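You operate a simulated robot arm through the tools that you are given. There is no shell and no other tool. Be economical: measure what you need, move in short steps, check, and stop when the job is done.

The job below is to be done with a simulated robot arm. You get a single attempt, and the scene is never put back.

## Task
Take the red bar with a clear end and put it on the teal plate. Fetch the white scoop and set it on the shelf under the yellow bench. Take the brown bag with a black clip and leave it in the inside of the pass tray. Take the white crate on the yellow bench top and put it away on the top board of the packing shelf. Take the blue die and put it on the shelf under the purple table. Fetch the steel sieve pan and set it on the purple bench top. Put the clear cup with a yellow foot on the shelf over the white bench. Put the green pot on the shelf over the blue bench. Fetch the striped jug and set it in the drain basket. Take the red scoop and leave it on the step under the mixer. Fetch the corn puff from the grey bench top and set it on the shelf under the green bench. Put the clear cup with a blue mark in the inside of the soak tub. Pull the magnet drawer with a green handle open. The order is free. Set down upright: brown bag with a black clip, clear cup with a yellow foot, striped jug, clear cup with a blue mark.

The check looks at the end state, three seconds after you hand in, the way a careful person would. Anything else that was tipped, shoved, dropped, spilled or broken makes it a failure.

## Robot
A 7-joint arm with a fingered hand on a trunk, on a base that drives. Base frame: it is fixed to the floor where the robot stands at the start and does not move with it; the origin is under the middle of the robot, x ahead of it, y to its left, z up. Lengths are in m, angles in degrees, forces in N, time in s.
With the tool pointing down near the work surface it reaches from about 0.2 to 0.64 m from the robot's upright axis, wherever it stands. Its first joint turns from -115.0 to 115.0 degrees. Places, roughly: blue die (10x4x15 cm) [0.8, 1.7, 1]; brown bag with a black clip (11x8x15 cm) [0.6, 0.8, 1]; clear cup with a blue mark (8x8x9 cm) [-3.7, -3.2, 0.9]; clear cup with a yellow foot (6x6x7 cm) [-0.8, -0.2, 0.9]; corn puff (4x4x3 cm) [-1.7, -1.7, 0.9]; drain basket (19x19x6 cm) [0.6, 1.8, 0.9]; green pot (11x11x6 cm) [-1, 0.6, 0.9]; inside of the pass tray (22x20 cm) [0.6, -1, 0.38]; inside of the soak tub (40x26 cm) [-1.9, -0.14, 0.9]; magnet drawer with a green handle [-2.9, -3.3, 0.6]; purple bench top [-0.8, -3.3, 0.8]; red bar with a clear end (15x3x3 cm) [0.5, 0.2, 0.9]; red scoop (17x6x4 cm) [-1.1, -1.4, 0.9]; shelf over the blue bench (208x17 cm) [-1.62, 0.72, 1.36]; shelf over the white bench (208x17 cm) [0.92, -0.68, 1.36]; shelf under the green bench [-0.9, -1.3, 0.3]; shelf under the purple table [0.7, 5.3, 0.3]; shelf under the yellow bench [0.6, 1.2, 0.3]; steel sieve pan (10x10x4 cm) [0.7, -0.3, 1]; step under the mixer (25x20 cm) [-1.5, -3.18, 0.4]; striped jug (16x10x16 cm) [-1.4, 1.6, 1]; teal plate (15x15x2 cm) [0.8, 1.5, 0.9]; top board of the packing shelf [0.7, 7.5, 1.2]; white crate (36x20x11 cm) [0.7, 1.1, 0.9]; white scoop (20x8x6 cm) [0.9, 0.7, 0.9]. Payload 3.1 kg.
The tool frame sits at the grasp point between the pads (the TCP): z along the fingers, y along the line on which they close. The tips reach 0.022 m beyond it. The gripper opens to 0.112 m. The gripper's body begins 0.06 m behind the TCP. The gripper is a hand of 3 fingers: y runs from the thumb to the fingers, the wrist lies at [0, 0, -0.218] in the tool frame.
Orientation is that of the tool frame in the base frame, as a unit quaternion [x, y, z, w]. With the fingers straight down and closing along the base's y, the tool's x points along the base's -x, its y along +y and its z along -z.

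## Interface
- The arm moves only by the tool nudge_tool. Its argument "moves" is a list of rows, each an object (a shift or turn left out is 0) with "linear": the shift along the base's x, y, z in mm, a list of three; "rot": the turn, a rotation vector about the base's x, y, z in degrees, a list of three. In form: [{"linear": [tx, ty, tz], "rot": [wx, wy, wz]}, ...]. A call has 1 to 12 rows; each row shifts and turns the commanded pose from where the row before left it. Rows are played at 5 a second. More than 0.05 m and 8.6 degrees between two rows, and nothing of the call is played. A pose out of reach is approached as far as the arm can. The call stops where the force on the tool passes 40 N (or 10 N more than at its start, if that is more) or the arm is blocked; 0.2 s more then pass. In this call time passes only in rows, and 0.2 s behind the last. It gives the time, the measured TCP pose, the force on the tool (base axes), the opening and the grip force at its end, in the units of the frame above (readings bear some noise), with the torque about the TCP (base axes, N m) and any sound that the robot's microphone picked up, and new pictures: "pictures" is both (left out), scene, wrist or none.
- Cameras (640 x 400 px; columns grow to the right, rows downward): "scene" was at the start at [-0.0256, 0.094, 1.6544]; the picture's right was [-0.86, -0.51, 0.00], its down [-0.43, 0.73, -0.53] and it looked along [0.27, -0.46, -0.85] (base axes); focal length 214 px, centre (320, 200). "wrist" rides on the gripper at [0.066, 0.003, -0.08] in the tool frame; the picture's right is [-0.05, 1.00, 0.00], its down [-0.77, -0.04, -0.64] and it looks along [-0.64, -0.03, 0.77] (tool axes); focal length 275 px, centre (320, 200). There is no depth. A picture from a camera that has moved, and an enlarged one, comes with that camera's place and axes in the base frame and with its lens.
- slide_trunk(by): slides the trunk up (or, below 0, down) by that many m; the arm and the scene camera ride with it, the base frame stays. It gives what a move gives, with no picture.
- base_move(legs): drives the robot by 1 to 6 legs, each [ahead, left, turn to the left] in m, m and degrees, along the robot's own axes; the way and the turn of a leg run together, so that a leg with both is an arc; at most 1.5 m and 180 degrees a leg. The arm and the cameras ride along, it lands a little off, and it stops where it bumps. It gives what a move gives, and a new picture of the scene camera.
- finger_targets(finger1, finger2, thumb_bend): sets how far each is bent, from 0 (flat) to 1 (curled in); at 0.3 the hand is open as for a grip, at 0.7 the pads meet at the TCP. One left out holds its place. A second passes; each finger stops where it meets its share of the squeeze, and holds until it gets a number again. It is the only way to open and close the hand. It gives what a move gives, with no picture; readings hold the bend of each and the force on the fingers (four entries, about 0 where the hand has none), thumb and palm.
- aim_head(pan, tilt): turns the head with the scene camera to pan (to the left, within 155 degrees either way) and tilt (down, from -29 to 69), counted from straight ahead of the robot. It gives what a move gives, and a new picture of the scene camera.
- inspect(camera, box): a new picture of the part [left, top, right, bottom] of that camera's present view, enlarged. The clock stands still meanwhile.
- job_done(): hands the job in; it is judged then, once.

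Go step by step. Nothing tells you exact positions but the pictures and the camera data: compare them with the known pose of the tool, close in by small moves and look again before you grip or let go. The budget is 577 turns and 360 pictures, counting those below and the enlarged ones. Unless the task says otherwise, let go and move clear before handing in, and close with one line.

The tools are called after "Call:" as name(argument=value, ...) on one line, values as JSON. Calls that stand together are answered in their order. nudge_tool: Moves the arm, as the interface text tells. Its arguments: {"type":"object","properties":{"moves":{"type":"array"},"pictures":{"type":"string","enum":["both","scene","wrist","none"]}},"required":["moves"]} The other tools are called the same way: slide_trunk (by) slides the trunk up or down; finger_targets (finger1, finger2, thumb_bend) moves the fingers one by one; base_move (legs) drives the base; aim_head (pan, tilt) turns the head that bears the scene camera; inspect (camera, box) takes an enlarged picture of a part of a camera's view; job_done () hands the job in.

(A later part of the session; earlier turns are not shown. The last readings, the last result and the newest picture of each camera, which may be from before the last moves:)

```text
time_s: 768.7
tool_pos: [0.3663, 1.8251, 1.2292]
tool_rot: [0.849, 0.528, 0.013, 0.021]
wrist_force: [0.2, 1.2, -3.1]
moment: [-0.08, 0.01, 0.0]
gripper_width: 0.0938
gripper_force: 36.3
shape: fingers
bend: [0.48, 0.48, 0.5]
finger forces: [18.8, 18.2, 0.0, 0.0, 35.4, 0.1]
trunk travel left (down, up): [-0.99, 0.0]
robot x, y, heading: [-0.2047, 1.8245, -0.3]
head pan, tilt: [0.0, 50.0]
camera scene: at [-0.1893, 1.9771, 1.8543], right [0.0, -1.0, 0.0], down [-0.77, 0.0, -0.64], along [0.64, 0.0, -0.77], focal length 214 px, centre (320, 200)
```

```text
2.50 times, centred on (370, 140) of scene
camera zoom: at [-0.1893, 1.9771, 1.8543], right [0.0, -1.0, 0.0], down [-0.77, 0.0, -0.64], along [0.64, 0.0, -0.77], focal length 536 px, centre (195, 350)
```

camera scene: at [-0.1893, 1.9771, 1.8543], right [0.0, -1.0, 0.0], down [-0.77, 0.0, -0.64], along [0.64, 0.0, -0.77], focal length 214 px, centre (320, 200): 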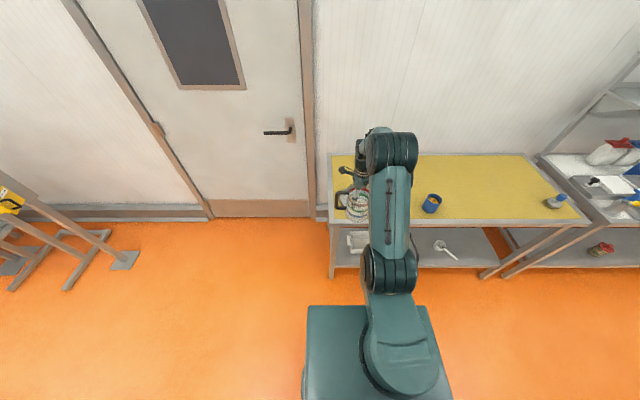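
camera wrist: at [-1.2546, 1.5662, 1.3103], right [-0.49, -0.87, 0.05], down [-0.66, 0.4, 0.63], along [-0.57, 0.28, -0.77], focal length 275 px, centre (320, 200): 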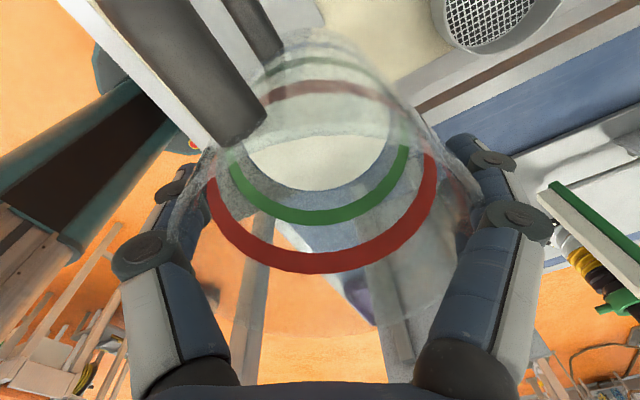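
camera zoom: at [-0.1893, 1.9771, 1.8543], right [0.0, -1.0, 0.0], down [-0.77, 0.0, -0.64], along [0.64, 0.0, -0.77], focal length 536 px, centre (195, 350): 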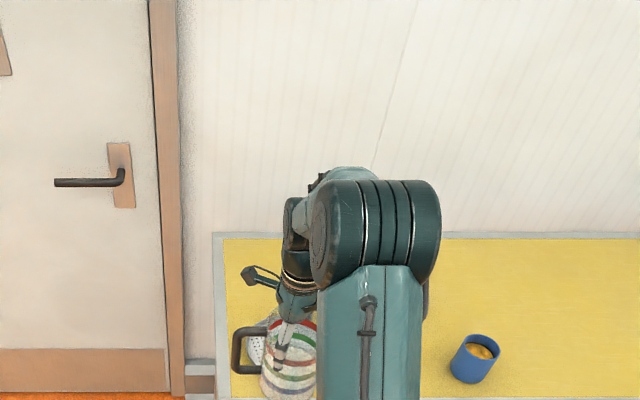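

The basket is hidden behind the jug. I step to the right to get a clear view of it.

Call:
base_move(legs=[[0, -0.35, 0.3]])

Call:
inspect(camera="scene", box=[220, 150, 340, 240])

```text
time_s: 770.9
tool_pos: [0.3666, 1.4795, 1.2286]
tool_rot: [0.847, 0.531, 0.012, 0.021]
wrist_force: [-0.5, 0.8, -4.2]
moment: [-0.05, -0.04, 0.03]
gripper_width: 0.0938
gripper_force: 36.5
shape: fingers
bend: [0.48, 0.48, 0.5]
finger forces: [18.8, 18.3, 0.1, 0.0, 35.5, 0.1]
trunk travel left (down, up): [-0.99, 0.0]
robot x, y, heading: [-0.2063, 1.4726, 0.2]
head pan, tilt: [0.0, 50.0]
camera scene: at [-0.1897, 1.6266, 1.8542], right [0.01, -1.0, 0.0], down [-0.77, -0.01, -0.64], along [0.64, 0.0, -0.77], focal length 214 px, centre (320, 200)
```

scene: 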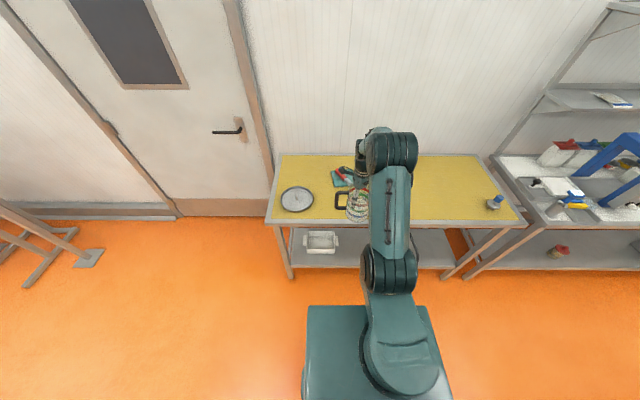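

```text
4.44 times, centred on (280, 195) of scene
camera zoom: at [-0.1897, 1.6266, 1.8542], right [0.01, -1.0, 0.0], down [-0.77, -0.01, -0.64], along [0.64, 0.0, -0.77], focal length 953 px, centre (498, 222)
```

zoom: 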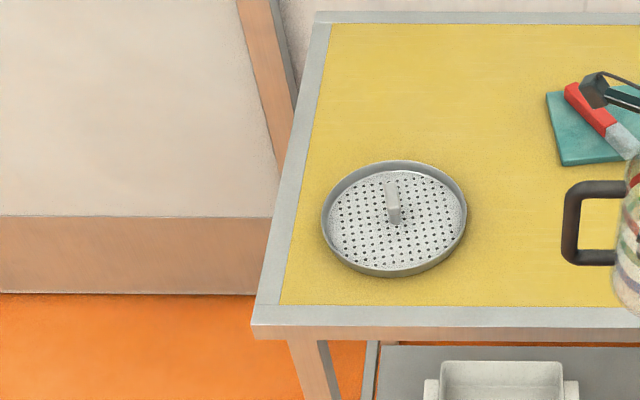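

The basket has a small upright fin at its centre. I need the jug's true base width to plan, so I zoom on the jug.

Call:
inspect(camera="scene", box=[325, 165, 385, 230])

```text
6.15 times, centred on (355, 198) of scene
camera zoom: at [-0.1897, 1.6266, 1.8542], right [0.01, -1.0, 0.0], down [-0.77, -0.01, -0.64], along [0.64, 0.0, -0.77], focal length 1320 px, centre (105, 215)
```

zoom: 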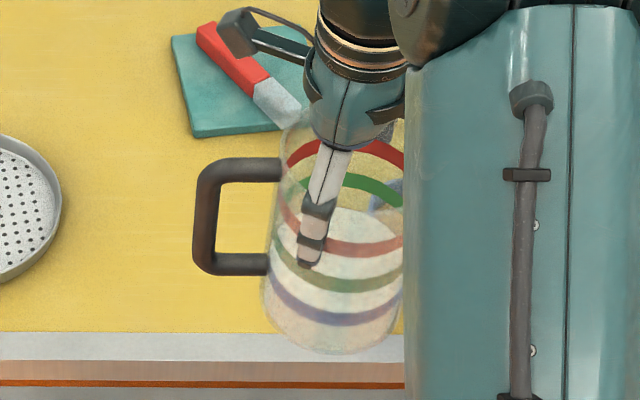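

The base is about 9 cm wide, so beside the fin it is tight. I drive over the basket and first test how far the jug can go down slightly off-centre.

Call:
base_move(legs=[[0, 0.312, -0.2], [0.235, 0, 0]])

Call:
nudge_tool(moves=[{"linear": [0, 0, -30]}, {"linear": [0, 0, -30]}, {"linear": [0, 0, -25]}, {"linear": [0, 0, -15]}], pictures="none")

Call:
inspect(camera="scene", box=[290, 150, 390, 250])

```text
time_s: 774.4
tool_pos: [0.597, 1.7937, 1.2292]
tool_rot: [0.846, 0.532, 0.014, 0.021]
wrist_force: [0.2, 1.0, -3.6]
moment: [-0.03, -0.03, -0.02]
gripper_width: 0.0933
gripper_force: 36.1
shape: fingers
bend: [0.48, 0.48, 0.5]
finger forces: [18.9, 18.2, 0.0, 0.0, 35.6, 0.0]
trunk travel left (down, up): [-0.99, 0.0]
robot x, y, heading: [0.0273, 1.787, 0.5]
head pan, tilt: [0.0, 50.0]
camera scene: at [0.0392, 1.9388, 1.8543], right [0.01, -1.0, 0.0], down [-0.77, -0.01, -0.64], along [0.64, 0.01, -0.77], focal length 214 px, centre (320, 200)
```

scene: 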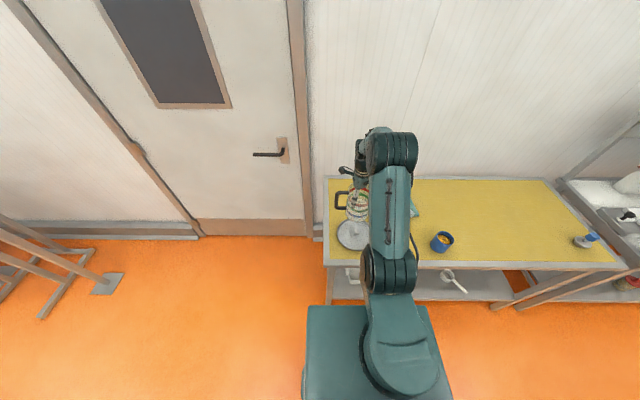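

```text
time_s: 775.4
tool_pos: [0.598, 1.7945, 1.1268]
tool_rot: [0.846, 0.532, 0.013, 0.021]
wrist_force: [1.1, 0.0, -2.7]
moment: [0.01, 0.0, -0.01]
gripper_width: 0.0937
gripper_force: 36.4
shape: fingers
bend: [0.48, 0.48, 0.49]
finger forces: [18.8, 18.3, 0.0, 0.0, 35.8, 0.1]
trunk travel left (down, up): [-0.99, 0.0]
robot x, y, heading: [0.0256, 1.7835, 0.8]
head pan, tilt: [0.0, 50.0]
```

```text
4.00 times, centred on (340, 200) of scene
camera zoom: at [0.0406, 1.9385, 1.8544], right [0.01, -1.0, 0.0], down [-0.77, -0.01, -0.64], along [0.64, 0.01, -0.77], focal length 858 px, centre (240, 200)
```

zoom: 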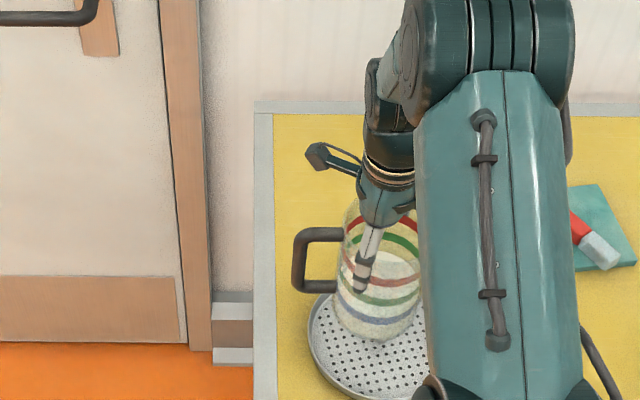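

The jug is over the basket, about 9 cm up. I lower carefully to learn at what height it touches.

Call:
nudge_tool(moves=[{"linear": [0, 0, -12]}, {"linear": [0, 0, -10]}, {"linear": [0, 0, -6]}, {"linear": [0, 0, -5]}, {"linear": [0, 0, -5]}, {"linear": [0, 0, -5]}, {"linear": [0, 0, -5]}, {"linear": [0, 0, -5]}], pictures="none")

```text
time_s: 777.2
tool_pos: [0.596, 1.795, 1.0808]
tool_rot: [0.845, 0.533, 0.017, 0.024]
wrist_force: [-2.3, 2.0, 32.7]
moment: [-0.3, -0.37, 0.02]
gripper_width: 0.0941
gripper_force: 41.0
shape: fingers
bend: [0.48, 0.48, 0.5]
finger forces: [20.3, 19.7, 0.0, 0.0, 41.3, 0.0]
trunk travel left (down, up): [-0.99, 0.0]
robot x, y, heading: [0.022, 1.7857, 0.4]
head pan, tilt: [0.0, 50.0]
```

It touches the fin's top (z≈0.95), so the jug must go beside it, leaning slightly between floor and rim. I lift, shift outward, pre-tilt by 8° and lower.

Call:
nudge_tool(moves=[{"linear": [0, 0, 12]}, {"linear": [2, 8, 8]}, {"linear": [2, 8, 0], "rot": [4, 0, 0]}, {"linear": [0, 3, 0], "rot": [4, 0, 0]}, {"linear": [0, 0, -12]}, {"linear": [0, 0, -10]}, {"linear": [0, 0, -8]}, {"linear": [0, 0, -6]}, {"linear": [0, 0, -5]}, {"linear": [0, 0, -5]}], pictures="none")

```text
time_s: 779.4
tool_pos: [0.6018, 1.8126, 1.0482]
tool_rot: [0.845, 0.531, 0.05, -0.038]
wrist_force: [0.1, 0.4, -3.4]
moment: [0.04, 0.03, -0.03]
gripper_width: 0.0935
gripper_force: 37.4
shape: fingers
bend: [0.48, 0.48, 0.49]
finger forces: [18.5, 18.2, 0.1, 0.0, 37.7, 0.0]
trunk travel left (down, up): [-0.99, 0.0]
robot x, y, heading: [0.0234, 1.7847, 0.5]
head pan, tilt: [0.0, 50.0]
```

Call:
nudge_tool(moves=[{"linear": [0, 0, -4]}, {"linear": [0, 0, -3]}, {"linear": [0, 0, -3]}, {"linear": [0, 0, -3]}, {"linear": [0, 0, -3]}, {"linear": [0, 0, -3]}], pictures="none")

Call:
inspect(camera="scene", box=[290, 150, 390, 250])

```text
time_s: 780.3
tool_pos: [0.6031, 1.8128, 1.0446]
tool_rot: [0.845, 0.53, 0.057, -0.035]
wrist_force: [-1.3, 0.6, 28.7]
moment: [0.28, 0.97, -0.01]
gripper_width: 0.0937
gripper_force: 41.7
shape: fingers
bend: [0.48, 0.48, 0.5]
finger forces: [18.5, 17.5, 0.1, 0.1, 47.0, 0.0]
trunk travel left (down, up): [-0.99, 0.0]
robot x, y, heading: [0.0262, 1.7835, 0.7]
head pan, tilt: [0.0, 50.0]
stopped in row 4: the force on the tool passed its limit at 44 N (the readings are from after the stop); the commanded pose is now the measured one
```

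```text
4.00 times, centred on (340, 200) of scene
camera zoom: at [0.0355, 1.9386, 1.8547], right [0.01, -1.0, 0.0], down [-0.76, -0.01, -0.64], along [0.64, 0.01, -0.76], focal length 858 px, centre (240, 200)
```

zoom: 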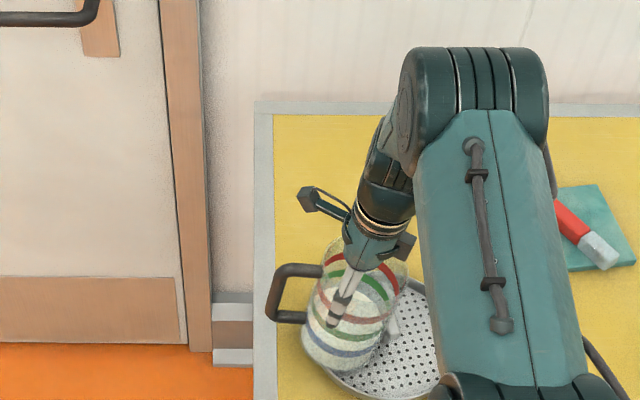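

The first contact is on the near rim side, so the jug should go about 15 mm further from me. I lift, shift and lower again.

Call:
nudge_tool(moves=[{"linear": [0, 0, 8]}, {"linear": [8, 0, 2]}, {"linear": [8, 0, 0]}, {"linear": [0, 0, -6]}, {"linear": [0, 0, -4]}, {"linear": [0, 0, -3]}, {"linear": [0, 0, -3]}, {"linear": [0, 0, -3]}, {"linear": [0, 0, -3]}], pictures="none")

```text
time_s: 781.8
tool_pos: [0.6209, 1.8123, 1.0453]
tool_rot: [0.845, 0.531, 0.059, -0.033]
wrist_force: [-8.8, -2.7, 29.6]
moment: [0.21, 0.21, 0.17]
gripper_width: 0.094
gripper_force: 40.9
shape: fingers
bend: [0.48, 0.48, 0.5]
finger forces: [17.7, 17.1, 0.1, 0.0, 46.6, 0.0]
trunk travel left (down, up): [-0.99, 0.0]
robot x, y, heading: [0.0234, 1.7847, 0.9]
head pan, tilt: [0.0, 50.0]
stopped in row 7: the force on the tool passed its limit at 42 N (the readings are from after the stop); the commanded pose is now the measured one
```

Balanced contact now at the expected height: base on the basket floor and rim. I relax and open slowly.

Call:
nudge_tool(moves=[{"linear": [0, 0, 3]}], pictures="none")

Call:
finger_targets(finger1=0.42, finger2=0.42, thumb_bend=0.44)

Call:
inspect(camera="scene", box=[290, 150, 390, 250])

```text
time_s: 782.2
tool_pos: [0.6207, 1.8127, 1.0448]
tool_rot: [0.846, 0.529, 0.059, -0.034]
wrist_force: [-5.4, -2.1, 15.8]
moment: [0.04, -0.06, -0.01]
gripper_width: 0.0939
gripper_force: 38.6
shape: fingers
bend: [0.48, 0.48, 0.5]
finger forces: [17.9, 17.2, 0.1, 0.1, 41.1, 0.0]
trunk travel left (down, up): [-0.99, 0.0]
robot x, y, heading: [0.024, 1.7853, 0.6]
head pan, tilt: [0.0, 50.0]
```

```text
time_s: 783.2
tool_pos: [0.621, 1.8121, 1.0455]
tool_rot: [0.846, 0.53, 0.058, -0.033]
wrist_force: [-6.1, -1.8, 16.0]
moment: [0.02, -0.11, 0.03]
gripper_width: 0.101
gripper_force: 26.6
shape: fingers
bend: [0.4, 0.39, 0.44]
finger forces: [11.4, 12.7, 0.0, 0.0, 29.6, 0.1]
trunk travel left (down, up): [-0.99, 0.0]
robot x, y, heading: [0.0245, 1.7843, 0.8]
head pan, tilt: [0.0, 50.0]
```

```text
4.00 times, centred on (340, 200) of scene
camera zoom: at [0.0342, 1.9375, 1.8545], right [0.01, -1.0, 0.0], down [-0.76, -0.01, -0.65], along [0.65, 0.01, -0.76], focal length 858 px, centre (240, 200)
```

zoom: 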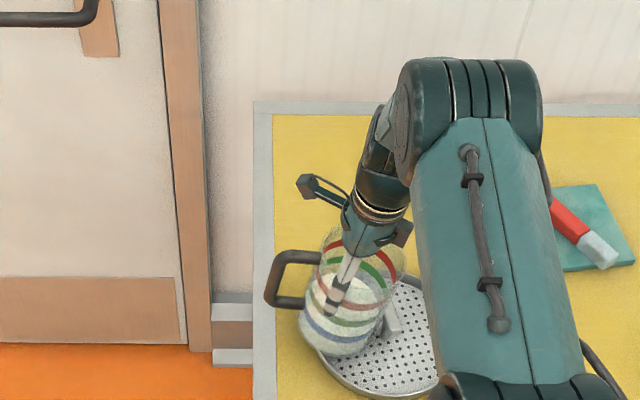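

The jug is stable there but could sit 8 mm closer to the fin. I adjust that while still holding it, then release.

Call:
nudge_tool(moves=[{"linear": [0, 0, 4]}, {"linear": [4, -5, 3]}, {"linear": [0, -4, 0]}, {"linear": [0, 0, -4]}, {"linear": [0, 0, -3]}], pictures="none")

Call:
finger_targets(finger1=0.36, finger2=0.36, thumb_bend=0.38)

Call:
finger_targets(finger1=0.28, finger2=0.28, thumb_bend=0.28)

```text
time_s: 784.4
tool_pos: [0.6278, 1.8028, 1.0455]
tool_rot: [0.846, 0.529, 0.059, -0.033]
wrist_force: [-0.5, -1.2, 15.8]
moment: [0.06, 0.15, 0.02]
gripper_width: 0.1007
gripper_force: 30.5
shape: fingers
bend: [0.39, 0.38, 0.44]
finger forces: [13.7, 15.2, 0.1, 0.0, 31.3, 0.0]
trunk travel left (down, up): [-0.99, 0.0]
robot x, y, heading: [0.0223, 1.7862, 0.8]
head pan, tilt: [0.0, 50.0]
```

```text
time_s: 785.4
tool_pos: [0.6263, 1.8034, 1.0451]
tool_rot: [0.846, 0.529, 0.057, -0.034]
wrist_force: [1.3, -1.7, 18.3]
moment: [0.08, 0.25, 0.06]
gripper_width: 0.1083
gripper_force: 19.4
shape: fingers
bend: [0.34, 0.34, 0.38]
finger forces: [8.7, 10.0, 0.0, 0.1, 20.4, 0.1]
trunk travel left (down, up): [-0.99, 0.0]
robot x, y, heading: [0.0255, 1.7863, 0.4]
head pan, tilt: [0.0, 50.0]
```

```text
time_s: 786.4
tool_pos: [0.6265, 1.8036, 1.0441]
tool_rot: [0.846, 0.53, 0.058, -0.032]
wrist_force: [-0.3, -1.2, 11.9]
moment: [0.07, 0.11, 0.01]
gripper_width: 0.121
gripper_force: 8.3
shape: fingers
bend: [0.27, 0.27, 0.28]
finger forces: [2.8, 4.0, 0.0, 0.1, 9.3, 0.1]
trunk travel left (down, up): [-0.99, 0.0]
robot x, y, heading: [0.0279, 1.7876, 0.7]
head pan, tilt: [0.0, 50.0]
```

Call:
finger_targets(finger1=0.18, finger2=0.18, thumb_bend=0.18)

Call:
inspect(camera="scene", box=[290, 150, 390, 250])

```text
time_s: 787.4
tool_pos: [0.6264, 1.8036, 1.0443]
tool_rot: [0.846, 0.529, 0.056, -0.034]
wrist_force: [-2.0, -0.2, 2.8]
moment: [0.0, 0.04, 0.0]
gripper_width: 0.1335
gripper_force: 1.7
shape: fingers
bend: [0.18, 0.18, 0.16]
finger forces: [0.1, 0.1, 0.0, 0.0, 3.0, 0.0]
trunk travel left (down, up): [-0.99, 0.0]
robot x, y, heading: [0.0236, 1.7855, 0.4]
head pan, tilt: [0.0, 50.0]
```

```text
4.00 times, centred on (340, 200) of scene
camera zoom: at [0.0389, 1.9384, 1.8544], right [0.01, -1.0, 0.0], down [-0.77, -0.01, -0.64], along [0.64, 0.01, -0.77], focal length 858 px, centre (240, 200)
```

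zoom: 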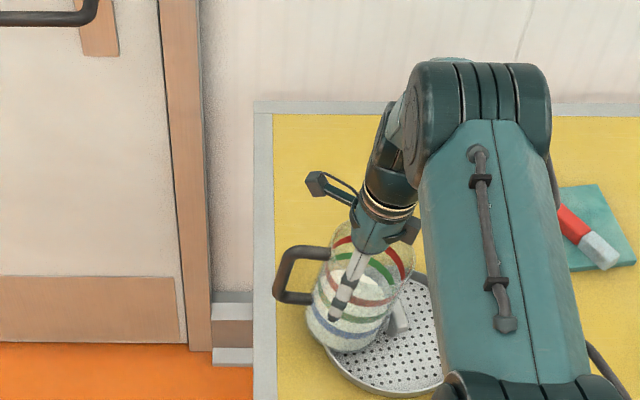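

Call:
finger_targets(finger1=0.12, finger2=0.12, thumb_bend=0.05)

Call:
nudge_tool(moves=[{"linear": [0, 0, 3]}, {"linear": [0, 0, 3]}], pictures="wrist")

```text
time_s: 788.4
tool_pos: [0.6278, 1.803, 1.0436]
tool_rot: [0.846, 0.529, 0.057, -0.034]
wrist_force: [0.6, -0.8, 0.3]
moment: [0.0, -0.01, -0.01]
gripper_width: 0.1419
gripper_force: 0.1
shape: fingers
bend: [0.12, 0.12, 0.05]
finger forces: [0.0, 0.0, 0.0, 0.0, 0.2, 0.0]
trunk travel left (down, up): [-0.99, 0.0]
robot x, y, heading: [0.0262, 1.782, 0.7]
head pan, tilt: [0.0, 50.0]
```

```text
time_s: 789.0
tool_pos: [0.6289, 1.8046, 1.051]
tool_rot: [0.846, 0.529, 0.058, -0.033]
wrist_force: [0.0, -0.6, 0.2]
moment: [0.0, -0.02, 0.0]
gripper_width: 0.1418
gripper_force: 0.0
shape: fingers
bend: [0.12, 0.12, 0.05]
finger forces: [0.1, 0.1, 0.0, 0.1, 0.1, 0.0]
trunk travel left (down, up): [-0.99, 0.0]
robot x, y, heading: [0.0246, 1.7852, 0.5]
head pan, tilt: [0.0, 50.0]
camera wrist: at [0.6564, 1.8517, 1.1394], right [0.88, -0.48, 0.0], down [-0.4, -0.75, 0.53], along [-0.25, -0.46, -0.85], focal length 275 px, centre (320, 200)
```

wrist: 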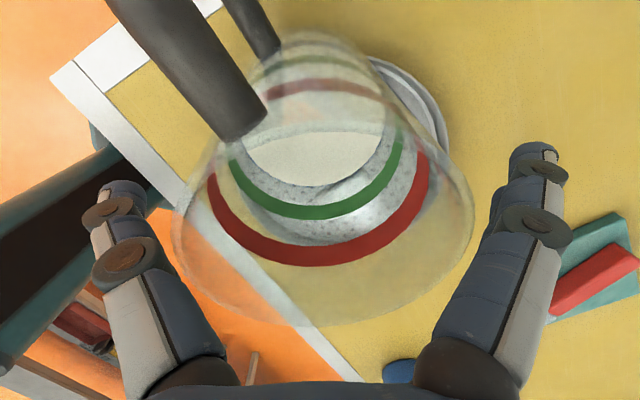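

All contact is gone and the jug stands on its own. I lift the hand away along its axis.

Call:
nudge_tool(moves=[{"linear": [-1, -2, 15]}, {"linear": [-2, -3, 25]}, {"linear": [-2, -4, 30]}, {"linear": [-3, -5, 40]}, {"linear": [-20, 0, 30]}], pictures="none")

Call:
base_move(legs=[[-0.2, -0.25, 0]])

Call:
inspect(camera="scene", box=[250, 130, 370, 230])

```text
time_s: 790.2
tool_pos: [0.5985, 1.7907, 1.1908]
tool_rot: [0.846, 0.529, 0.056, -0.034]
wrist_force: [-0.1, -0.2, -0.6]
moment: [0.0, -0.01, 0.02]
gripper_width: 0.1418
gripper_force: 0.2
shape: fingers
bend: [0.12, 0.12, 0.05]
finger forces: [0.0, 0.0, 0.1, 0.0, 0.0, 0.0]
trunk travel left (down, up): [-0.99, 0.0]
robot x, y, heading: [0.0265, 1.7846, 0.4]
head pan, tilt: [0.0, 50.0]
```

```text
time_s: 792.3
tool_pos: [0.4068, 1.537, 1.1882]
tool_rot: [0.847, 0.528, 0.057, -0.033]
wrist_force: [-1.7, -0.3, -0.3]
moment: [-0.01, -0.01, -0.01]
gripper_width: 0.1419
gripper_force: 0.0
shape: fingers
bend: [0.12, 0.12, 0.05]
finger forces: [0.1, 0.0, 0.1, 0.0, 0.0, 0.0]
trunk travel left (down, up): [-0.99, 0.0]
robot x, y, heading: [-0.1703, 1.5331, 0.6]
head pan, tilt: [0.0, 50.0]
camera scene: at [-0.1534, 1.6873, 1.8543], right [0.01, -1.0, 0.0], down [-0.77, -0.01, -0.64], along [0.64, 0.0, -0.77], focal length 214 px, centre (320, 200)
```

scene: 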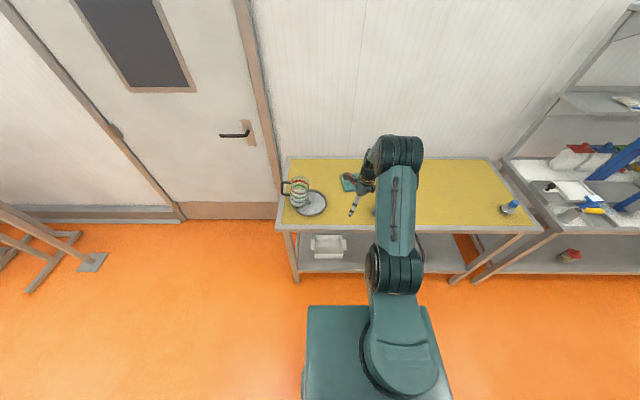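

```text
4.00 times, centred on (310, 180) of scene
camera zoom: at [-0.1534, 1.6873, 1.8543], right [0.01, -1.0, 0.0], down [-0.77, -0.01, -0.64], along [0.64, 0.0, -0.77], focal length 858 px, centre (360, 280)
```

zoom: 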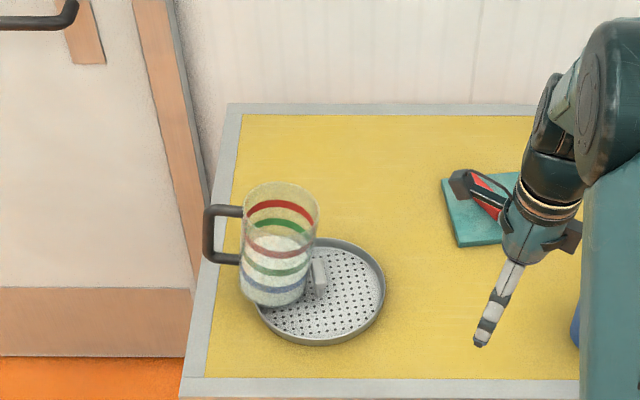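

The jug is stable and nearly upright but perched on the rim with its handle outward. It would sit better on the other side of the fin with the handle reaching inward, so I'll re-grip it the same way and move it over.

Call:
base_move(legs=[[0.2, 0.25, -0.2]])

```text
time_s: 794.5
tool_pos: [0.6065, 1.7863, 1.1896]
tool_rot: [0.847, 0.528, 0.057, -0.034]
wrist_force: [0.4, -0.1, -0.1]
moment: [-0.01, 0.04, 0.0]
gripper_width: 0.1416
gripper_force: 0.0
shape: fingers
bend: [0.12, 0.12, 0.05]
finger forces: [0.0, 0.1, 0.0, 0.0, 0.1, 0.0]
trunk travel left (down, up): [-0.99, 0.0]
robot x, y, heading: [0.03, 1.786, 0.5]
head pan, tilt: [0.0, 50.0]
camera scene: at [0.0459, 1.9349, 1.8545], right [0.01, -1.0, 0.0], down [-0.77, 0.0, -0.64], along [0.64, 0.0, -0.77], focal length 214 px, centre (320, 200)
```

scene: 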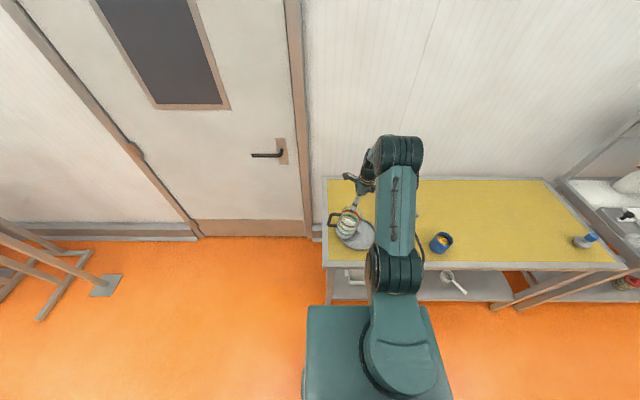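

Call:
nudge_tool(moves=[{"linear": [12, 5, -30]}, {"linear": [3, 5, -40]}], pictures="wrist")

```text
time_s: 795.0
tool_pos: [0.622, 1.7977, 1.117]
tool_rot: [0.847, 0.528, 0.057, -0.033]
wrist_force: [0.0, 1.4, -0.1]
moment: [0.0, 0.0, 0.0]
gripper_width: 0.1418
gripper_force: 0.0
shape: fingers
bend: [0.12, 0.12, 0.05]
finger forces: [0.1, 0.0, 0.0, 0.1, 0.0, 0.1]
trunk travel left (down, up): [-0.99, 0.0]
robot x, y, heading: [0.0324, 1.7823, 0.4]
head pan, tilt: [0.0, 50.0]
camera wrist: at [0.6502, 1.8453, 1.2071], right [0.88, -0.48, 0.0], down [-0.41, -0.74, 0.53], along [-0.26, -0.46, -0.85], focal length 275 px, centre (320, 200)
```

wrist: 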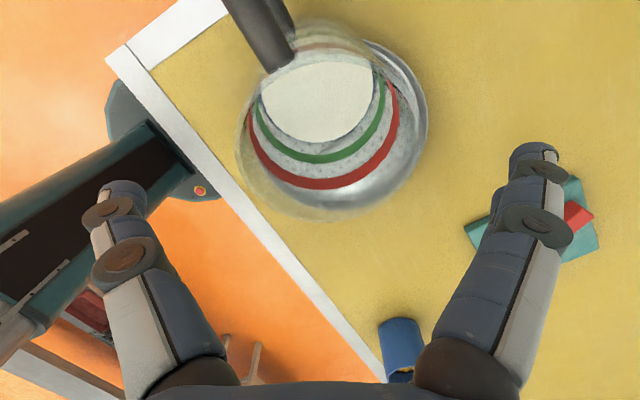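

Centred. I go down and grip as before.

Call:
nudge_tool(moves=[{"linear": [2, 3, -30]}, {"linear": [2, 3, -25]}, {"linear": [1, 2, -15]}], pictures="none")

Call:
finger_targets(finger1=0.3, finger2=0.3, thumb_bend=0.3)

Call:
finger_targets(finger1=0.48, finger2=0.48, thumb_bend=0.5)

Call:
nudge_tool(moves=[{"linear": [0, 0, 8]}, {"linear": [0, 0, 12]}, {"linear": [0, 0, 20]}, {"linear": [0, 0, 25]}, {"linear": [0, 0, 25]}], pictures="none")

```text
time_s: 795.9
tool_pos: [0.6264, 1.8053, 1.0485]
tool_rot: [0.846, 0.528, 0.057, -0.034]
wrist_force: [0.0, 0.7, -0.4]
moment: [0.02, 0.01, 0.06]
gripper_width: 0.1417
gripper_force: 0.1
shape: fingers
bend: [0.12, 0.12, 0.05]
finger forces: [0.0, 0.0, 0.0, 0.0, 0.0, 0.0]
trunk travel left (down, up): [-0.99, 0.0]
robot x, y, heading: [0.0312, 1.7806, 0.3]
head pan, tilt: [0.0, 50.0]
```

```text
time_s: 796.9
tool_pos: [0.6264, 1.8043, 1.0486]
tool_rot: [0.847, 0.528, 0.057, -0.034]
wrist_force: [-0.2, 0.9, 2.7]
moment: [-0.04, -0.01, -0.01]
gripper_width: 0.115
gripper_force: 3.9
shape: fingers
bend: [0.29, 0.28, 0.29]
finger forces: [1.3, 2.1, 0.1, 0.1, 3.6, 0.1]
trunk travel left (down, up): [-0.99, 0.0]
robot x, y, heading: [0.0325, 1.7823, 0.6]
head pan, tilt: [0.0, 50.0]
```

```text
time_s: 797.9
tool_pos: [0.6255, 1.8045, 1.0497]
tool_rot: [0.847, 0.528, 0.057, -0.034]
wrist_force: [0.5, -1.6, 3.1]
moment: [-0.2, -0.41, -0.1]
gripper_width: 0.0955
gripper_force: 35.9
shape: fingers
bend: [0.41, 0.41, 0.46]
finger forces: [18.3, 18.7, 0.0, 0.0, 35.2, 0.0]
trunk travel left (down, up): [-0.99, 0.0]
robot x, y, heading: [0.0328, 1.7821, 0.4]
head pan, tilt: [0.0, 50.0]
```

```text
time_s: 799.0
tool_pos: [0.6282, 1.803, 1.1395]
tool_rot: [0.847, 0.528, 0.057, -0.034]
wrist_force: [0.5, -0.1, -3.0]
moment: [-0.07, -0.02, 0.01]
gripper_width: 0.0955
gripper_force: 32.9
shape: fingers
bend: [0.42, 0.41, 0.46]
finger forces: [15.7, 16.4, 0.0, 0.0, 34.4, 0.0]
trunk travel left (down, up): [-0.99, 0.0]
robot x, y, heading: [0.0306, 1.7803, 0.4]
head pan, tilt: [0.0, 50.0]
```

The jug is back in hand. I move it across the fin to the other side, tilting gently the other way, and lower.

Call:
nudge_tool(moves=[{"linear": [0, -22, 0], "rot": [-3.5, 0, 0]}, {"linear": [0, -22, 0], "rot": [-3.5, 0, 0]}, {"linear": [0, -22, 0], "rot": [-3.5, 0, 0]}, {"linear": [1, -22, 0], "rot": [-3.5, 0, 0]}, {"linear": [0, 0, -20]}, {"linear": [0, 0, -20]}, {"linear": [0, 0, -15]}, {"linear": [0, 0, -8]}, {"linear": [0, 0, -6]}, {"linear": [0, 0, -5]}], pictures="none")

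```text
time_s: 800.9
tool_pos: [0.6301, 1.7127, 1.0859]
tool_rot: [0.845, 0.53, -0.001, 0.077]
wrist_force: [-6.0, -3.8, 42.2]
moment: [0.73, 1.0, 0.18]
gripper_width: 0.0955
gripper_force: 34.0
shape: fingers
bend: [0.43, 0.42, 0.48]
finger forces: [14.0, 14.5, 0.0, 0.0, 38.6, 0.1]
trunk travel left (down, up): [-0.99, 0.0]
robot x, y, heading: [0.0319, 1.7822, 0.3]
head pan, tilt: [0.0, 50.0]
stopped in row 9: the force on the tool passed its limit at 44 N (the readings are from after the stop); the commanded pose is now the measured one
```

Call:
nudge_tool(moves=[{"linear": [0, 0, 8]}], pictures="none")

Call:
inspect(camera="scene", box=[300, 170, 400, 260])

```text
time_s: 801.3
tool_pos: [0.6322, 1.7137, 1.088]
tool_rot: [0.845, 0.53, -0.005, 0.073]
wrist_force: [-3.1, 0.4, 5.2]
moment: [0.19, 0.37, 0.03]
gripper_width: 0.095
gripper_force: 32.5
shape: fingers
bend: [0.43, 0.42, 0.47]
finger forces: [14.6, 14.9, 0.0, 0.0, 35.3, 0.0]
trunk travel left (down, up): [-0.99, 0.0]
robot x, y, heading: [0.0336, 1.7799, 0.4]
head pan, tilt: [0.0, 50.0]
```

```text
4.44 times, centred on (350, 215) of scene
camera zoom: at [0.0478, 1.9357, 1.854], right [0.01, -1.0, 0.0], down [-0.77, 0.0, -0.64], along [0.64, 0.0, -0.77], focal length 953 px, centre (187, 133)
```

zoom: 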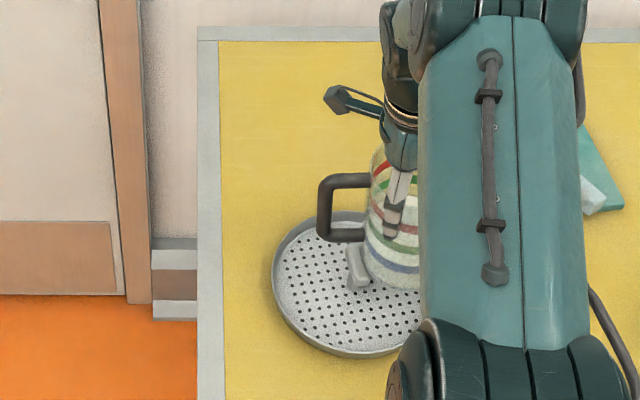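

The base's inner edge is catching the fin. I lift, shift 14 mm further out and lower again.

Call:
nudge_tool(moves=[{"linear": [0, 0, 10]}, {"linear": [0, -14, 4]}, {"linear": [0, 0, -14]}, {"linear": [0, 0, -10]}, {"linear": [0, 0, -8]}, {"linear": [0, 0, -6]}, {"linear": [0, 0, -6]}, {"linear": [0, 0, -5]}, {"linear": [0, 0, -4]}, {"linear": [0, 0, -4]}, {"linear": [0, 0, -3]}], pictures="none")

```text
time_s: 803.5
tool_pos: [0.632, 1.6939, 1.0515]
tool_rot: [0.846, 0.528, 0.0, 0.078]
wrist_force: [-6.6, -7.7, 30.4]
moment: [0.87, 0.73, 0.36]
gripper_width: 0.096
gripper_force: 33.6
shape: fingers
bend: [0.43, 0.42, 0.47]
finger forces: [14.2, 14.7, 0.0, 0.0, 38.5, 0.0]
trunk travel left (down, up): [-0.99, 0.0]
robot x, y, heading: [0.033, 1.7765, 0.2]
head pan, tilt: [0.0, 50.0]
stopped in row 11: the force on the tool passed its limit at 43 N (the readings are from after the stop); the commanded pose is now the measured one
```

Contact near the expected height (base on the basket floor beside the fin). I release step by step.

Call:
nudge_tool(moves=[{"linear": [0, 0, 2]}], pictures="none")

Call:
finger_targets(finger1=0.34, finger2=0.34, thumb_bend=0.38)

Call:
finger_targets(finger1=0.24, finger2=0.24, thumb_bend=0.24)

Call:
finger_targets(finger1=0.12, finger2=0.12, thumb_bend=0.06)

Call:
nudge_tool(moves=[{"linear": [0, 0, 4]}, {"linear": [0, 1, 15]}, {"linear": [0, 2, 25]}, {"linear": [0, 3, 35]}, {"linear": [-5, 3, 40]}], pictures="none")

```text
time_s: 803.9
tool_pos: [0.6323, 1.6961, 1.0518]
tool_rot: [0.846, 0.528, 0.0, 0.077]
wrist_force: [-4.8, -5.1, 22.9]
moment: [0.56, 0.5, 0.21]
gripper_width: 0.0957
gripper_force: 32.5
shape: fingers
bend: [0.43, 0.42, 0.47]
finger forces: [14.3, 15.1, 0.0, 0.0, 35.3, 0.0]
trunk travel left (down, up): [-0.99, 0.0]
robot x, y, heading: [0.0321, 1.7817, 0.2]
head pan, tilt: [0.0, 50.0]
```

```text
time_s: 804.9
tool_pos: [0.6322, 1.6968, 1.0517]
tool_rot: [0.846, 0.528, 0.001, 0.078]
wrist_force: [-5.5, -5.6, 20.2]
moment: [0.51, 0.54, 0.24]
gripper_width: 0.1071
gripper_force: 13.9
shape: fingers
bend: [0.33, 0.32, 0.38]
finger forces: [4.4, 4.7, 0.0, 0.0, 18.5, 0.0]
trunk travel left (down, up): [-0.99, 0.0]
robot x, y, heading: [0.0313, 1.7799, 0.5]
head pan, tilt: [0.0, 50.0]
```

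```text
time_s: 805.9
tool_pos: [0.634, 1.6968, 1.0502]
tool_rot: [0.846, 0.528, -0.001, 0.075]
wrist_force: [0.4, 0.0, 0.3]
moment: [0.03, 0.01, 0.03]
gripper_width: 0.1237
gripper_force: 1.0
shape: fingers
bend: [0.23, 0.23, 0.24]
finger forces: [0.5, 0.5, 0.0, 0.0, 1.4, 0.1]
trunk travel left (down, up): [-0.99, 0.0]
robot x, y, heading: [0.0304, 1.7837, 0.4]
head pan, tilt: [0.0, 50.0]
```

```text
time_s: 806.9
tool_pos: [0.6344, 1.6973, 1.0509]
tool_rot: [0.845, 0.529, -0.002, 0.076]
wrist_force: [1.0, -0.8, -0.3]
moment: [0.0, 0.03, 0.02]
gripper_width: 0.1411
gripper_force: 0.0
shape: fingers
bend: [0.12, 0.12, 0.06]
finger forces: [0.1, 0.1, 0.0, 0.0, 0.0, 0.0]
trunk travel left (down, up): [-0.99, 0.0]
robot x, y, heading: [0.033, 1.7816, 0.4]
head pan, tilt: [0.0, 50.0]
```

```text
time_s: 808.1
tool_pos: [0.6279, 1.7056, 1.1706]
tool_rot: [0.846, 0.528, -0.001, 0.075]
wrist_force: [-0.3, 0.2, 0.3]
moment: [0.01, -0.01, -0.03]
gripper_width: 0.1411
gripper_force: 0.1
shape: fingers
bend: [0.12, 0.12, 0.06]
finger forces: [0.0, 0.0, 0.0, 0.1, 0.0, 0.1]
trunk travel left (down, up): [-0.99, 0.0]
robot x, y, heading: [0.0278, 1.7799, 0.2]
head pan, tilt: [0.0, 50.0]
```

The hand is off. I raise it further, back away to the right and check how the jug stands.

Call:
nudge_tool(moves=[{"linear": [-15, 0, 30]}, {"linear": [-20, 0, 20]}], pictures="none")

Call:
base_move(legs=[[-0.22, -0.3, 0]])

Call:
inspect(camera="scene", box=[240, 130, 340, 220])

```text
time_s: 808.7
tool_pos: [0.5919, 1.706, 1.2205]
tool_rot: [0.845, 0.529, 0.0, 0.076]
wrist_force: [-0.4, -0.5, 0.3]
moment: [0.02, 0.01, 0.01]
gripper_width: 0.1413
gripper_force: 0.0
shape: fingers
bend: [0.12, 0.12, 0.06]
finger forces: [0.0, 0.0, 0.1, 0.0, 0.1, 0.0]
trunk travel left (down, up): [-0.99, 0.0]
robot x, y, heading: [0.0312, 1.7802, 0.5]
head pan, tilt: [0.0, 50.0]
```

```text
time_s: 811.1
tool_pos: [0.3767, 1.4026, 1.2178]
tool_rot: [0.844, 0.53, -0.002, 0.077]
wrist_force: [-0.2, 0.1, 0.7]
moment: [0.04, 0.03, -0.01]
gripper_width: 0.1413
gripper_force: 0.1
shape: fingers
bend: [0.12, 0.12, 0.06]
finger forces: [0.1, 0.0, 0.0, 0.0, 0.0, 0.1]
trunk travel left (down, up): [-0.99, 0.0]
robot x, y, heading: [-0.1848, 1.4778, 0.6]
head pan, tilt: [0.0, 50.0]
camera scene: at [-0.1705, 1.6319, 1.8543], right [0.01, -1.0, 0.0], down [-0.77, -0.01, -0.64], along [0.64, 0.0, -0.77], focal length 214 px, centre (320, 200)
```

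scene: 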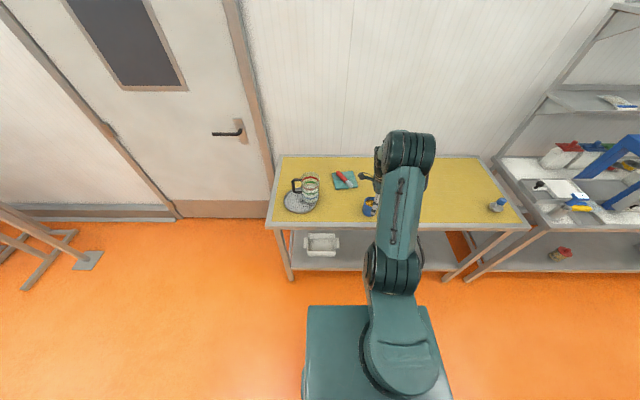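

```text
4.44 times, centred on (290, 175) of scene
camera zoom: at [-0.1705, 1.6319, 1.8543], right [0.01, -1.0, 0.0], down [-0.77, -0.01, -0.64], along [0.64, 0.0, -0.77], focal length 953 px, centre (453, 311)
```

zoom: 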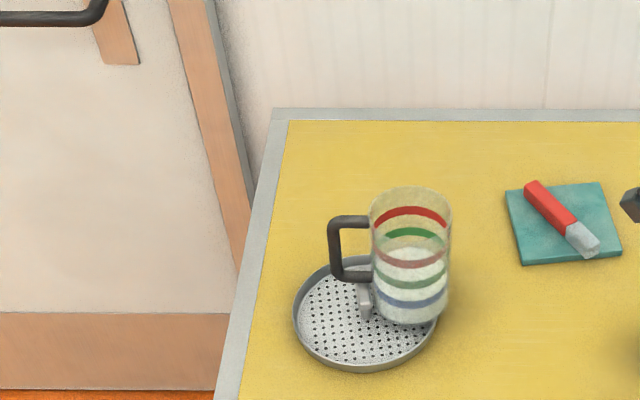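

The jug now stands nearly upright in the basket with its handle over the fin. Last is the green pot: I first bring the hand back to its forward-tilted pose, then turn and drive to it.

Call:
nudge_tool(moves=[{"rot": [0, 0, 8.2]}, {"rot": [0, 0, 8.2]}, {"rot": [0, 0, 8.2]}, {"rot": [0, 0, 8.2]}, {"rot": [0, 0, 8.2]}, {"rot": [0, 0, 8.2]}, {"rot": [0, 0, 8.2]}, {"rot": [0, 0, 8.2]}, {"rot": [0, 0, 8.2]}, {"rot": [0, 0, 8.2]}, {"rot": [0, 0, 8.2]}, {"rot": [0, 0, 8.2]}], pictures="none")

Call:
nudge_tool(moves=[{"rot": [0, 0, 8.2]}, {"rot": [0, 0, 8.2]}, {"rot": [-7, 0, 0]}, {"rot": [0, -8, 0]}, {"rot": [0, -8, 0]}, {"rot": [0, -8, 0]}, {"rot": [0, -8, 0]}, {"rot": [0, -8, 0]}], pictures="none")

```text
time_s: 813.7
tool_pos: [0.377, 1.4043, 1.2193]
tool_rot: [0.149, 0.986, 0.056, 0.051]
wrist_force: [-0.8, 0.4, 1.1]
moment: [0.0, 0.0, 0.01]
gripper_width: 0.1414
gripper_force: 0.1
shape: fingers
bend: [0.12, 0.12, 0.06]
finger forces: [0.0, 0.1, 0.0, 0.0, 0.0, 0.0]
trunk travel left (down, up): [-0.99, 0.0]
robot x, y, heading: [-0.1898, 1.4727, 0.4]
head pan, tilt: [0.0, 50.0]
```

```text
time_s: 815.5
tool_pos: [0.3759, 1.4049, 1.2172]
tool_rot: [0.005, 0.924, 0.005, 0.383]
wrist_force: [0.4, -0.7, 0.2]
moment: [-0.01, 0.01, 0.03]
gripper_width: 0.1414
gripper_force: 0.0
shape: fingers
bend: [0.12, 0.12, 0.06]
finger forces: [0.0, 0.1, 0.1, 0.0, 0.2, 0.0]
trunk travel left (down, up): [-0.99, 0.0]
robot x, y, heading: [-0.1867, 1.4766, 0.5]
head pan, tilt: [0.0, 50.0]
```

Call:
base_move(legs=[[0, 0, 90], [0, 0, 89.5], [0, 0.93, 0]])

Call:
inspect(camera="scene", box=[250, 60, 490, 240])

```text
time_s: 828.0
tool_pos: [-0.7515, 0.6188, 1.2195]
tool_rot: [0.924, -0.01, -0.383, 0.002]
wrist_force: [0.0, 0.3, 0.1]
moment: [0.03, 0.01, 0.01]
gripper_width: 0.1414
gripper_force: 0.1
shape: fingers
bend: [0.12, 0.12, 0.06]
finger forces: [0.0, 0.0, 0.0, 0.1, 0.0, 0.0]
trunk travel left (down, up): [-0.99, 0.0]
robot x, y, heading: [-0.1885, 0.5385, 179.8]
head pan, tilt: [0.0, 50.0]
camera scene: at [-0.2072, 0.3893, 1.8544], right [0.0, 1.0, 0.0], down [0.77, 0.0, -0.64], along [-0.64, 0.0, -0.77], focal length 214 px, centre (320, 200)
```

scene: 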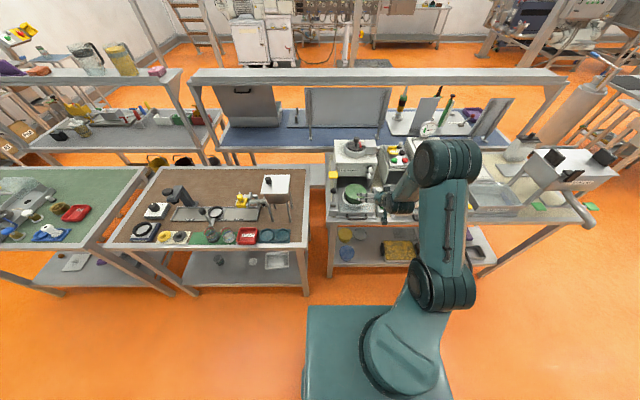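

```text
2.22 times, centred on (370, 150) of scene
camera zoom: at [-0.2072, 0.3893, 1.8544], right [0.0, 1.0, 0.0], down [0.77, 0.0, -0.64], along [-0.64, 0.0, -0.77], focal length 477 px, centre (209, 311)
```

zoom: 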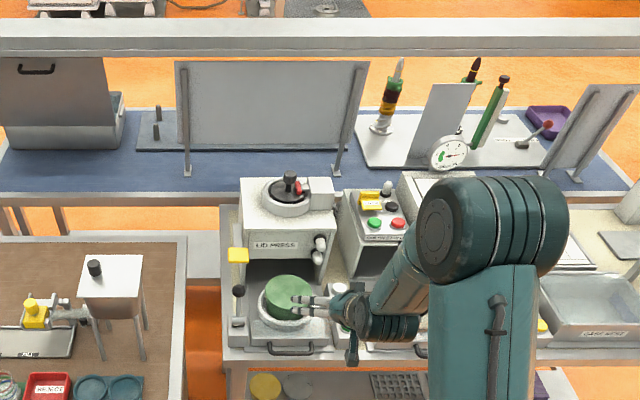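

The green pot sits on the lid press dish at about (−0.987, 0.582). I drive a bit closer and bring the hand in front of it for a look.

Call:
finger_targets(finger1=0.22, finger2=0.22, thumb_bend=0.22)

Call:
base_move(legs=[[0.15, 0.03, 0]])

Call:
nudge_tool(moves=[{"linear": [20, -5, -40]}, {"linear": [20, -3, -40]}, {"linear": [0, 0, -40]}, {"linear": [0, 0, -40]}, {"linear": [0, 0, -40]}], pictures="wrist")

```text
time_s: 829.0
tool_pos: [-0.7512, 0.6206, 1.2185]
tool_rot: [0.924, -0.01, -0.382, 0.003]
wrist_force: [-0.1, -0.7, -0.6]
moment: [0.0, 0.02, 0.01]
gripper_width: 0.1264
gripper_force: 0.1
shape: fingers
bend: [0.22, 0.22, 0.22]
finger forces: [0.0, 0.0, 0.0, 0.0, 0.0, 0.0]
trunk travel left (down, up): [-0.99, 0.0]
robot x, y, heading: [-0.1918, 0.5397, 179.6]
head pan, tilt: [0.0, 50.0]
```

```text
time_s: 830.4
tool_pos: [-0.9012, 0.5936, 1.2203]
tool_rot: [0.924, -0.01, -0.383, 0.003]
wrist_force: [0.3, 0.3, 0.4]
moment: [0.01, -0.02, -0.01]
gripper_width: 0.1267
gripper_force: 0.0
shape: fingers
bend: [0.22, 0.22, 0.22]
finger forces: [0.1, 0.1, 0.0, 0.1, 0.0, 0.0]
trunk travel left (down, up): [-0.99, 0.0]
robot x, y, heading: [-0.3407, 0.5099, 179.8]
head pan, tilt: [0.0, 50.0]
camera scene: at [-0.3561, 0.36, 1.8545], right [0.01, 1.0, 0.0], down [0.77, 0.0, -0.64], along [-0.64, 0.0, -0.77], focal length 214 px, centre (320, 200)
```

scene: 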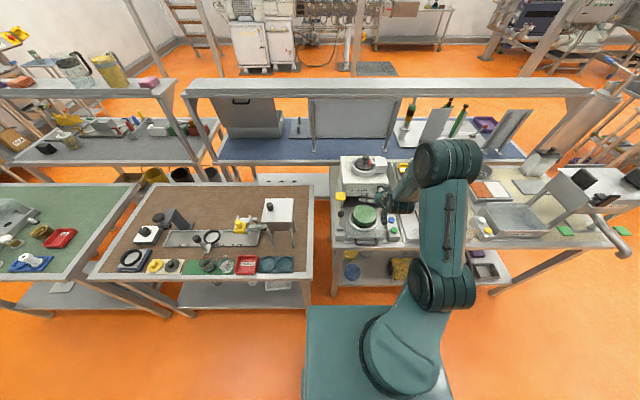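

```text
time_s: 831.6
tool_pos: [-0.8628, 0.5838, 1.0181]
tool_rot: [0.924, -0.01, -0.382, 0.003]
wrist_force: [-0.3, 0.0, 0.2]
moment: [-0.03, 0.0, -0.01]
gripper_width: 0.1261
gripper_force: 0.2
shape: fingers
bend: [0.22, 0.22, 0.22]
finger forces: [0.1, 0.1, 0.0, 0.0, 0.0, 0.0]
trunk travel left (down, up): [-0.99, 0.0]
robot x, y, heading: [-0.3414, 0.5124, 179.9]
head pan, tilt: [0.0, 50.0]
camera wrist: at [-0.7574, 0.5796, 1.03], right [-0.05, -1.0, 0.04], down [-0.1, 0.05, 0.99], along [-0.99, 0.05, -0.1], focal length 275 px, centre (320, 200)
```

wrist: 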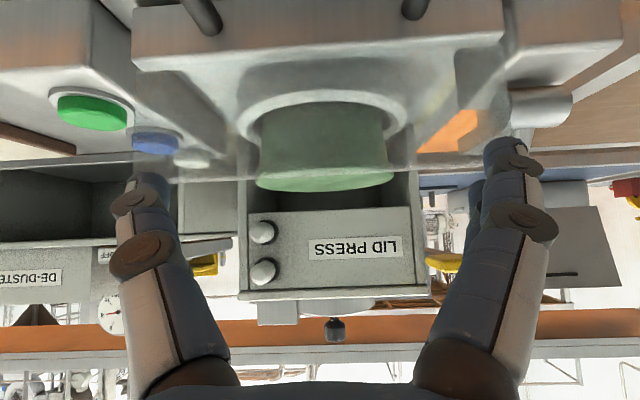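

There seems to be something translucent near the pot; I zoom in to make sure nothing is in the way.

Call:
inspect(camera="wrist", box=[190, 0, 510, 220])

Call:
inspect(camera="scene", box=[325, 150, 425, 250])

```text
1.82 times, centred on (350, 110) of wrist
camera zoom: at [-0.7574, 0.5796, 1.03], right [-0.05, -1.0, 0.04], down [-0.1, 0.05, 0.99], along [-0.99, 0.05, -0.1], focal length 500 px, centre (266, 364)
```

zoom: 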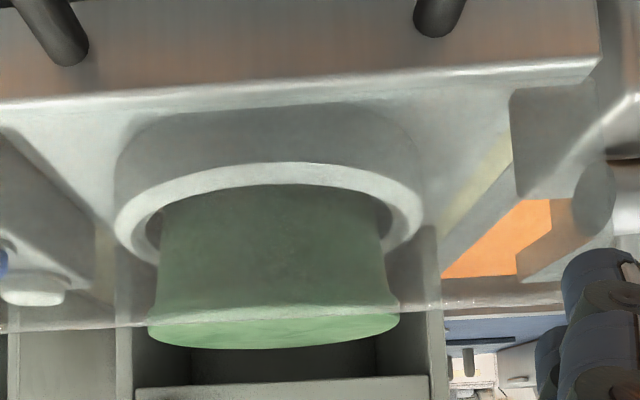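

```text
4.00 times, centred on (375, 200) of scene
camera zoom: at [-0.3599, 0.3594, 1.8544], right [0.01, 1.0, 0.0], down [0.77, 0.0, -0.64], along [-0.64, 0.0, -0.77], focal length 858 px, centre (100, 200)
```

zoom: 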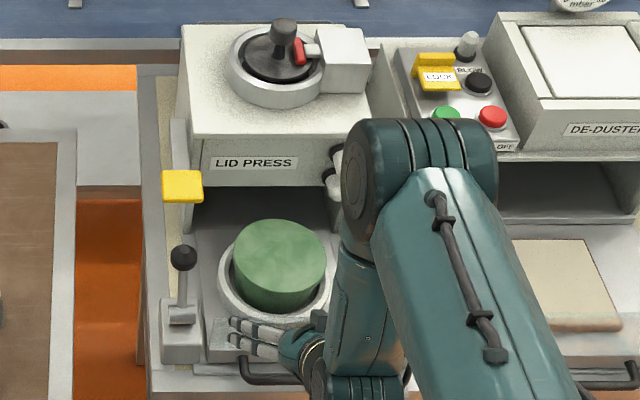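

There is a clear guard plate just in front of the pot (x≈−0.90, top near z≈1.0). So I go up, steepen the hand to 35° and come down on the pot from above, over the guard.

Call:
nudge_tool(moves=[{"linear": [15, 0, 35]}, {"linear": [0, 0, 45], "rot": [0, -5, 0]}, {"linear": [-35, 0, 15], "rot": [0, -5, 0]}, {"linear": [-40, 0, 0]}, {"linear": [-40, 0, 0]}, {"linear": [-18, 0, -20]}], pictures="wrist")

```text
time_s: 833.0
tool_pos: [-0.9822, 0.5851, 1.094]
tool_rot: [0.954, -0.011, -0.299, 0.0]
wrist_force: [-0.4, 0.3, 1.1]
moment: [0.01, 0.04, 0.0]
gripper_width: 0.1265
gripper_force: 0.2
shape: fingers
bend: [0.22, 0.22, 0.22]
finger forces: [0.0, 0.1, 0.1, 0.0, 0.1, 0.0]
trunk travel left (down, up): [-0.99, 0.0]
robot x, y, heading: [-0.3418, 0.512, 179.9]
head pan, tilt: [0.0, 50.0]
camera wrist: at [-0.8813, 0.5792, 1.1229], right [-0.06, -1.0, 0.03], down [-0.27, 0.05, 0.96], along [-0.96, 0.05, -0.27], focal length 275 px, centre (320, 200)
```

wrist: 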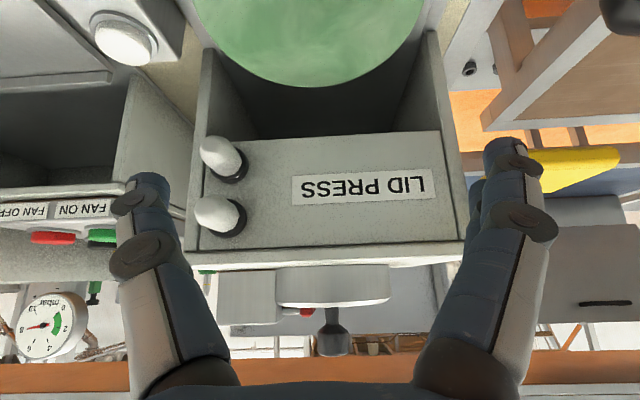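

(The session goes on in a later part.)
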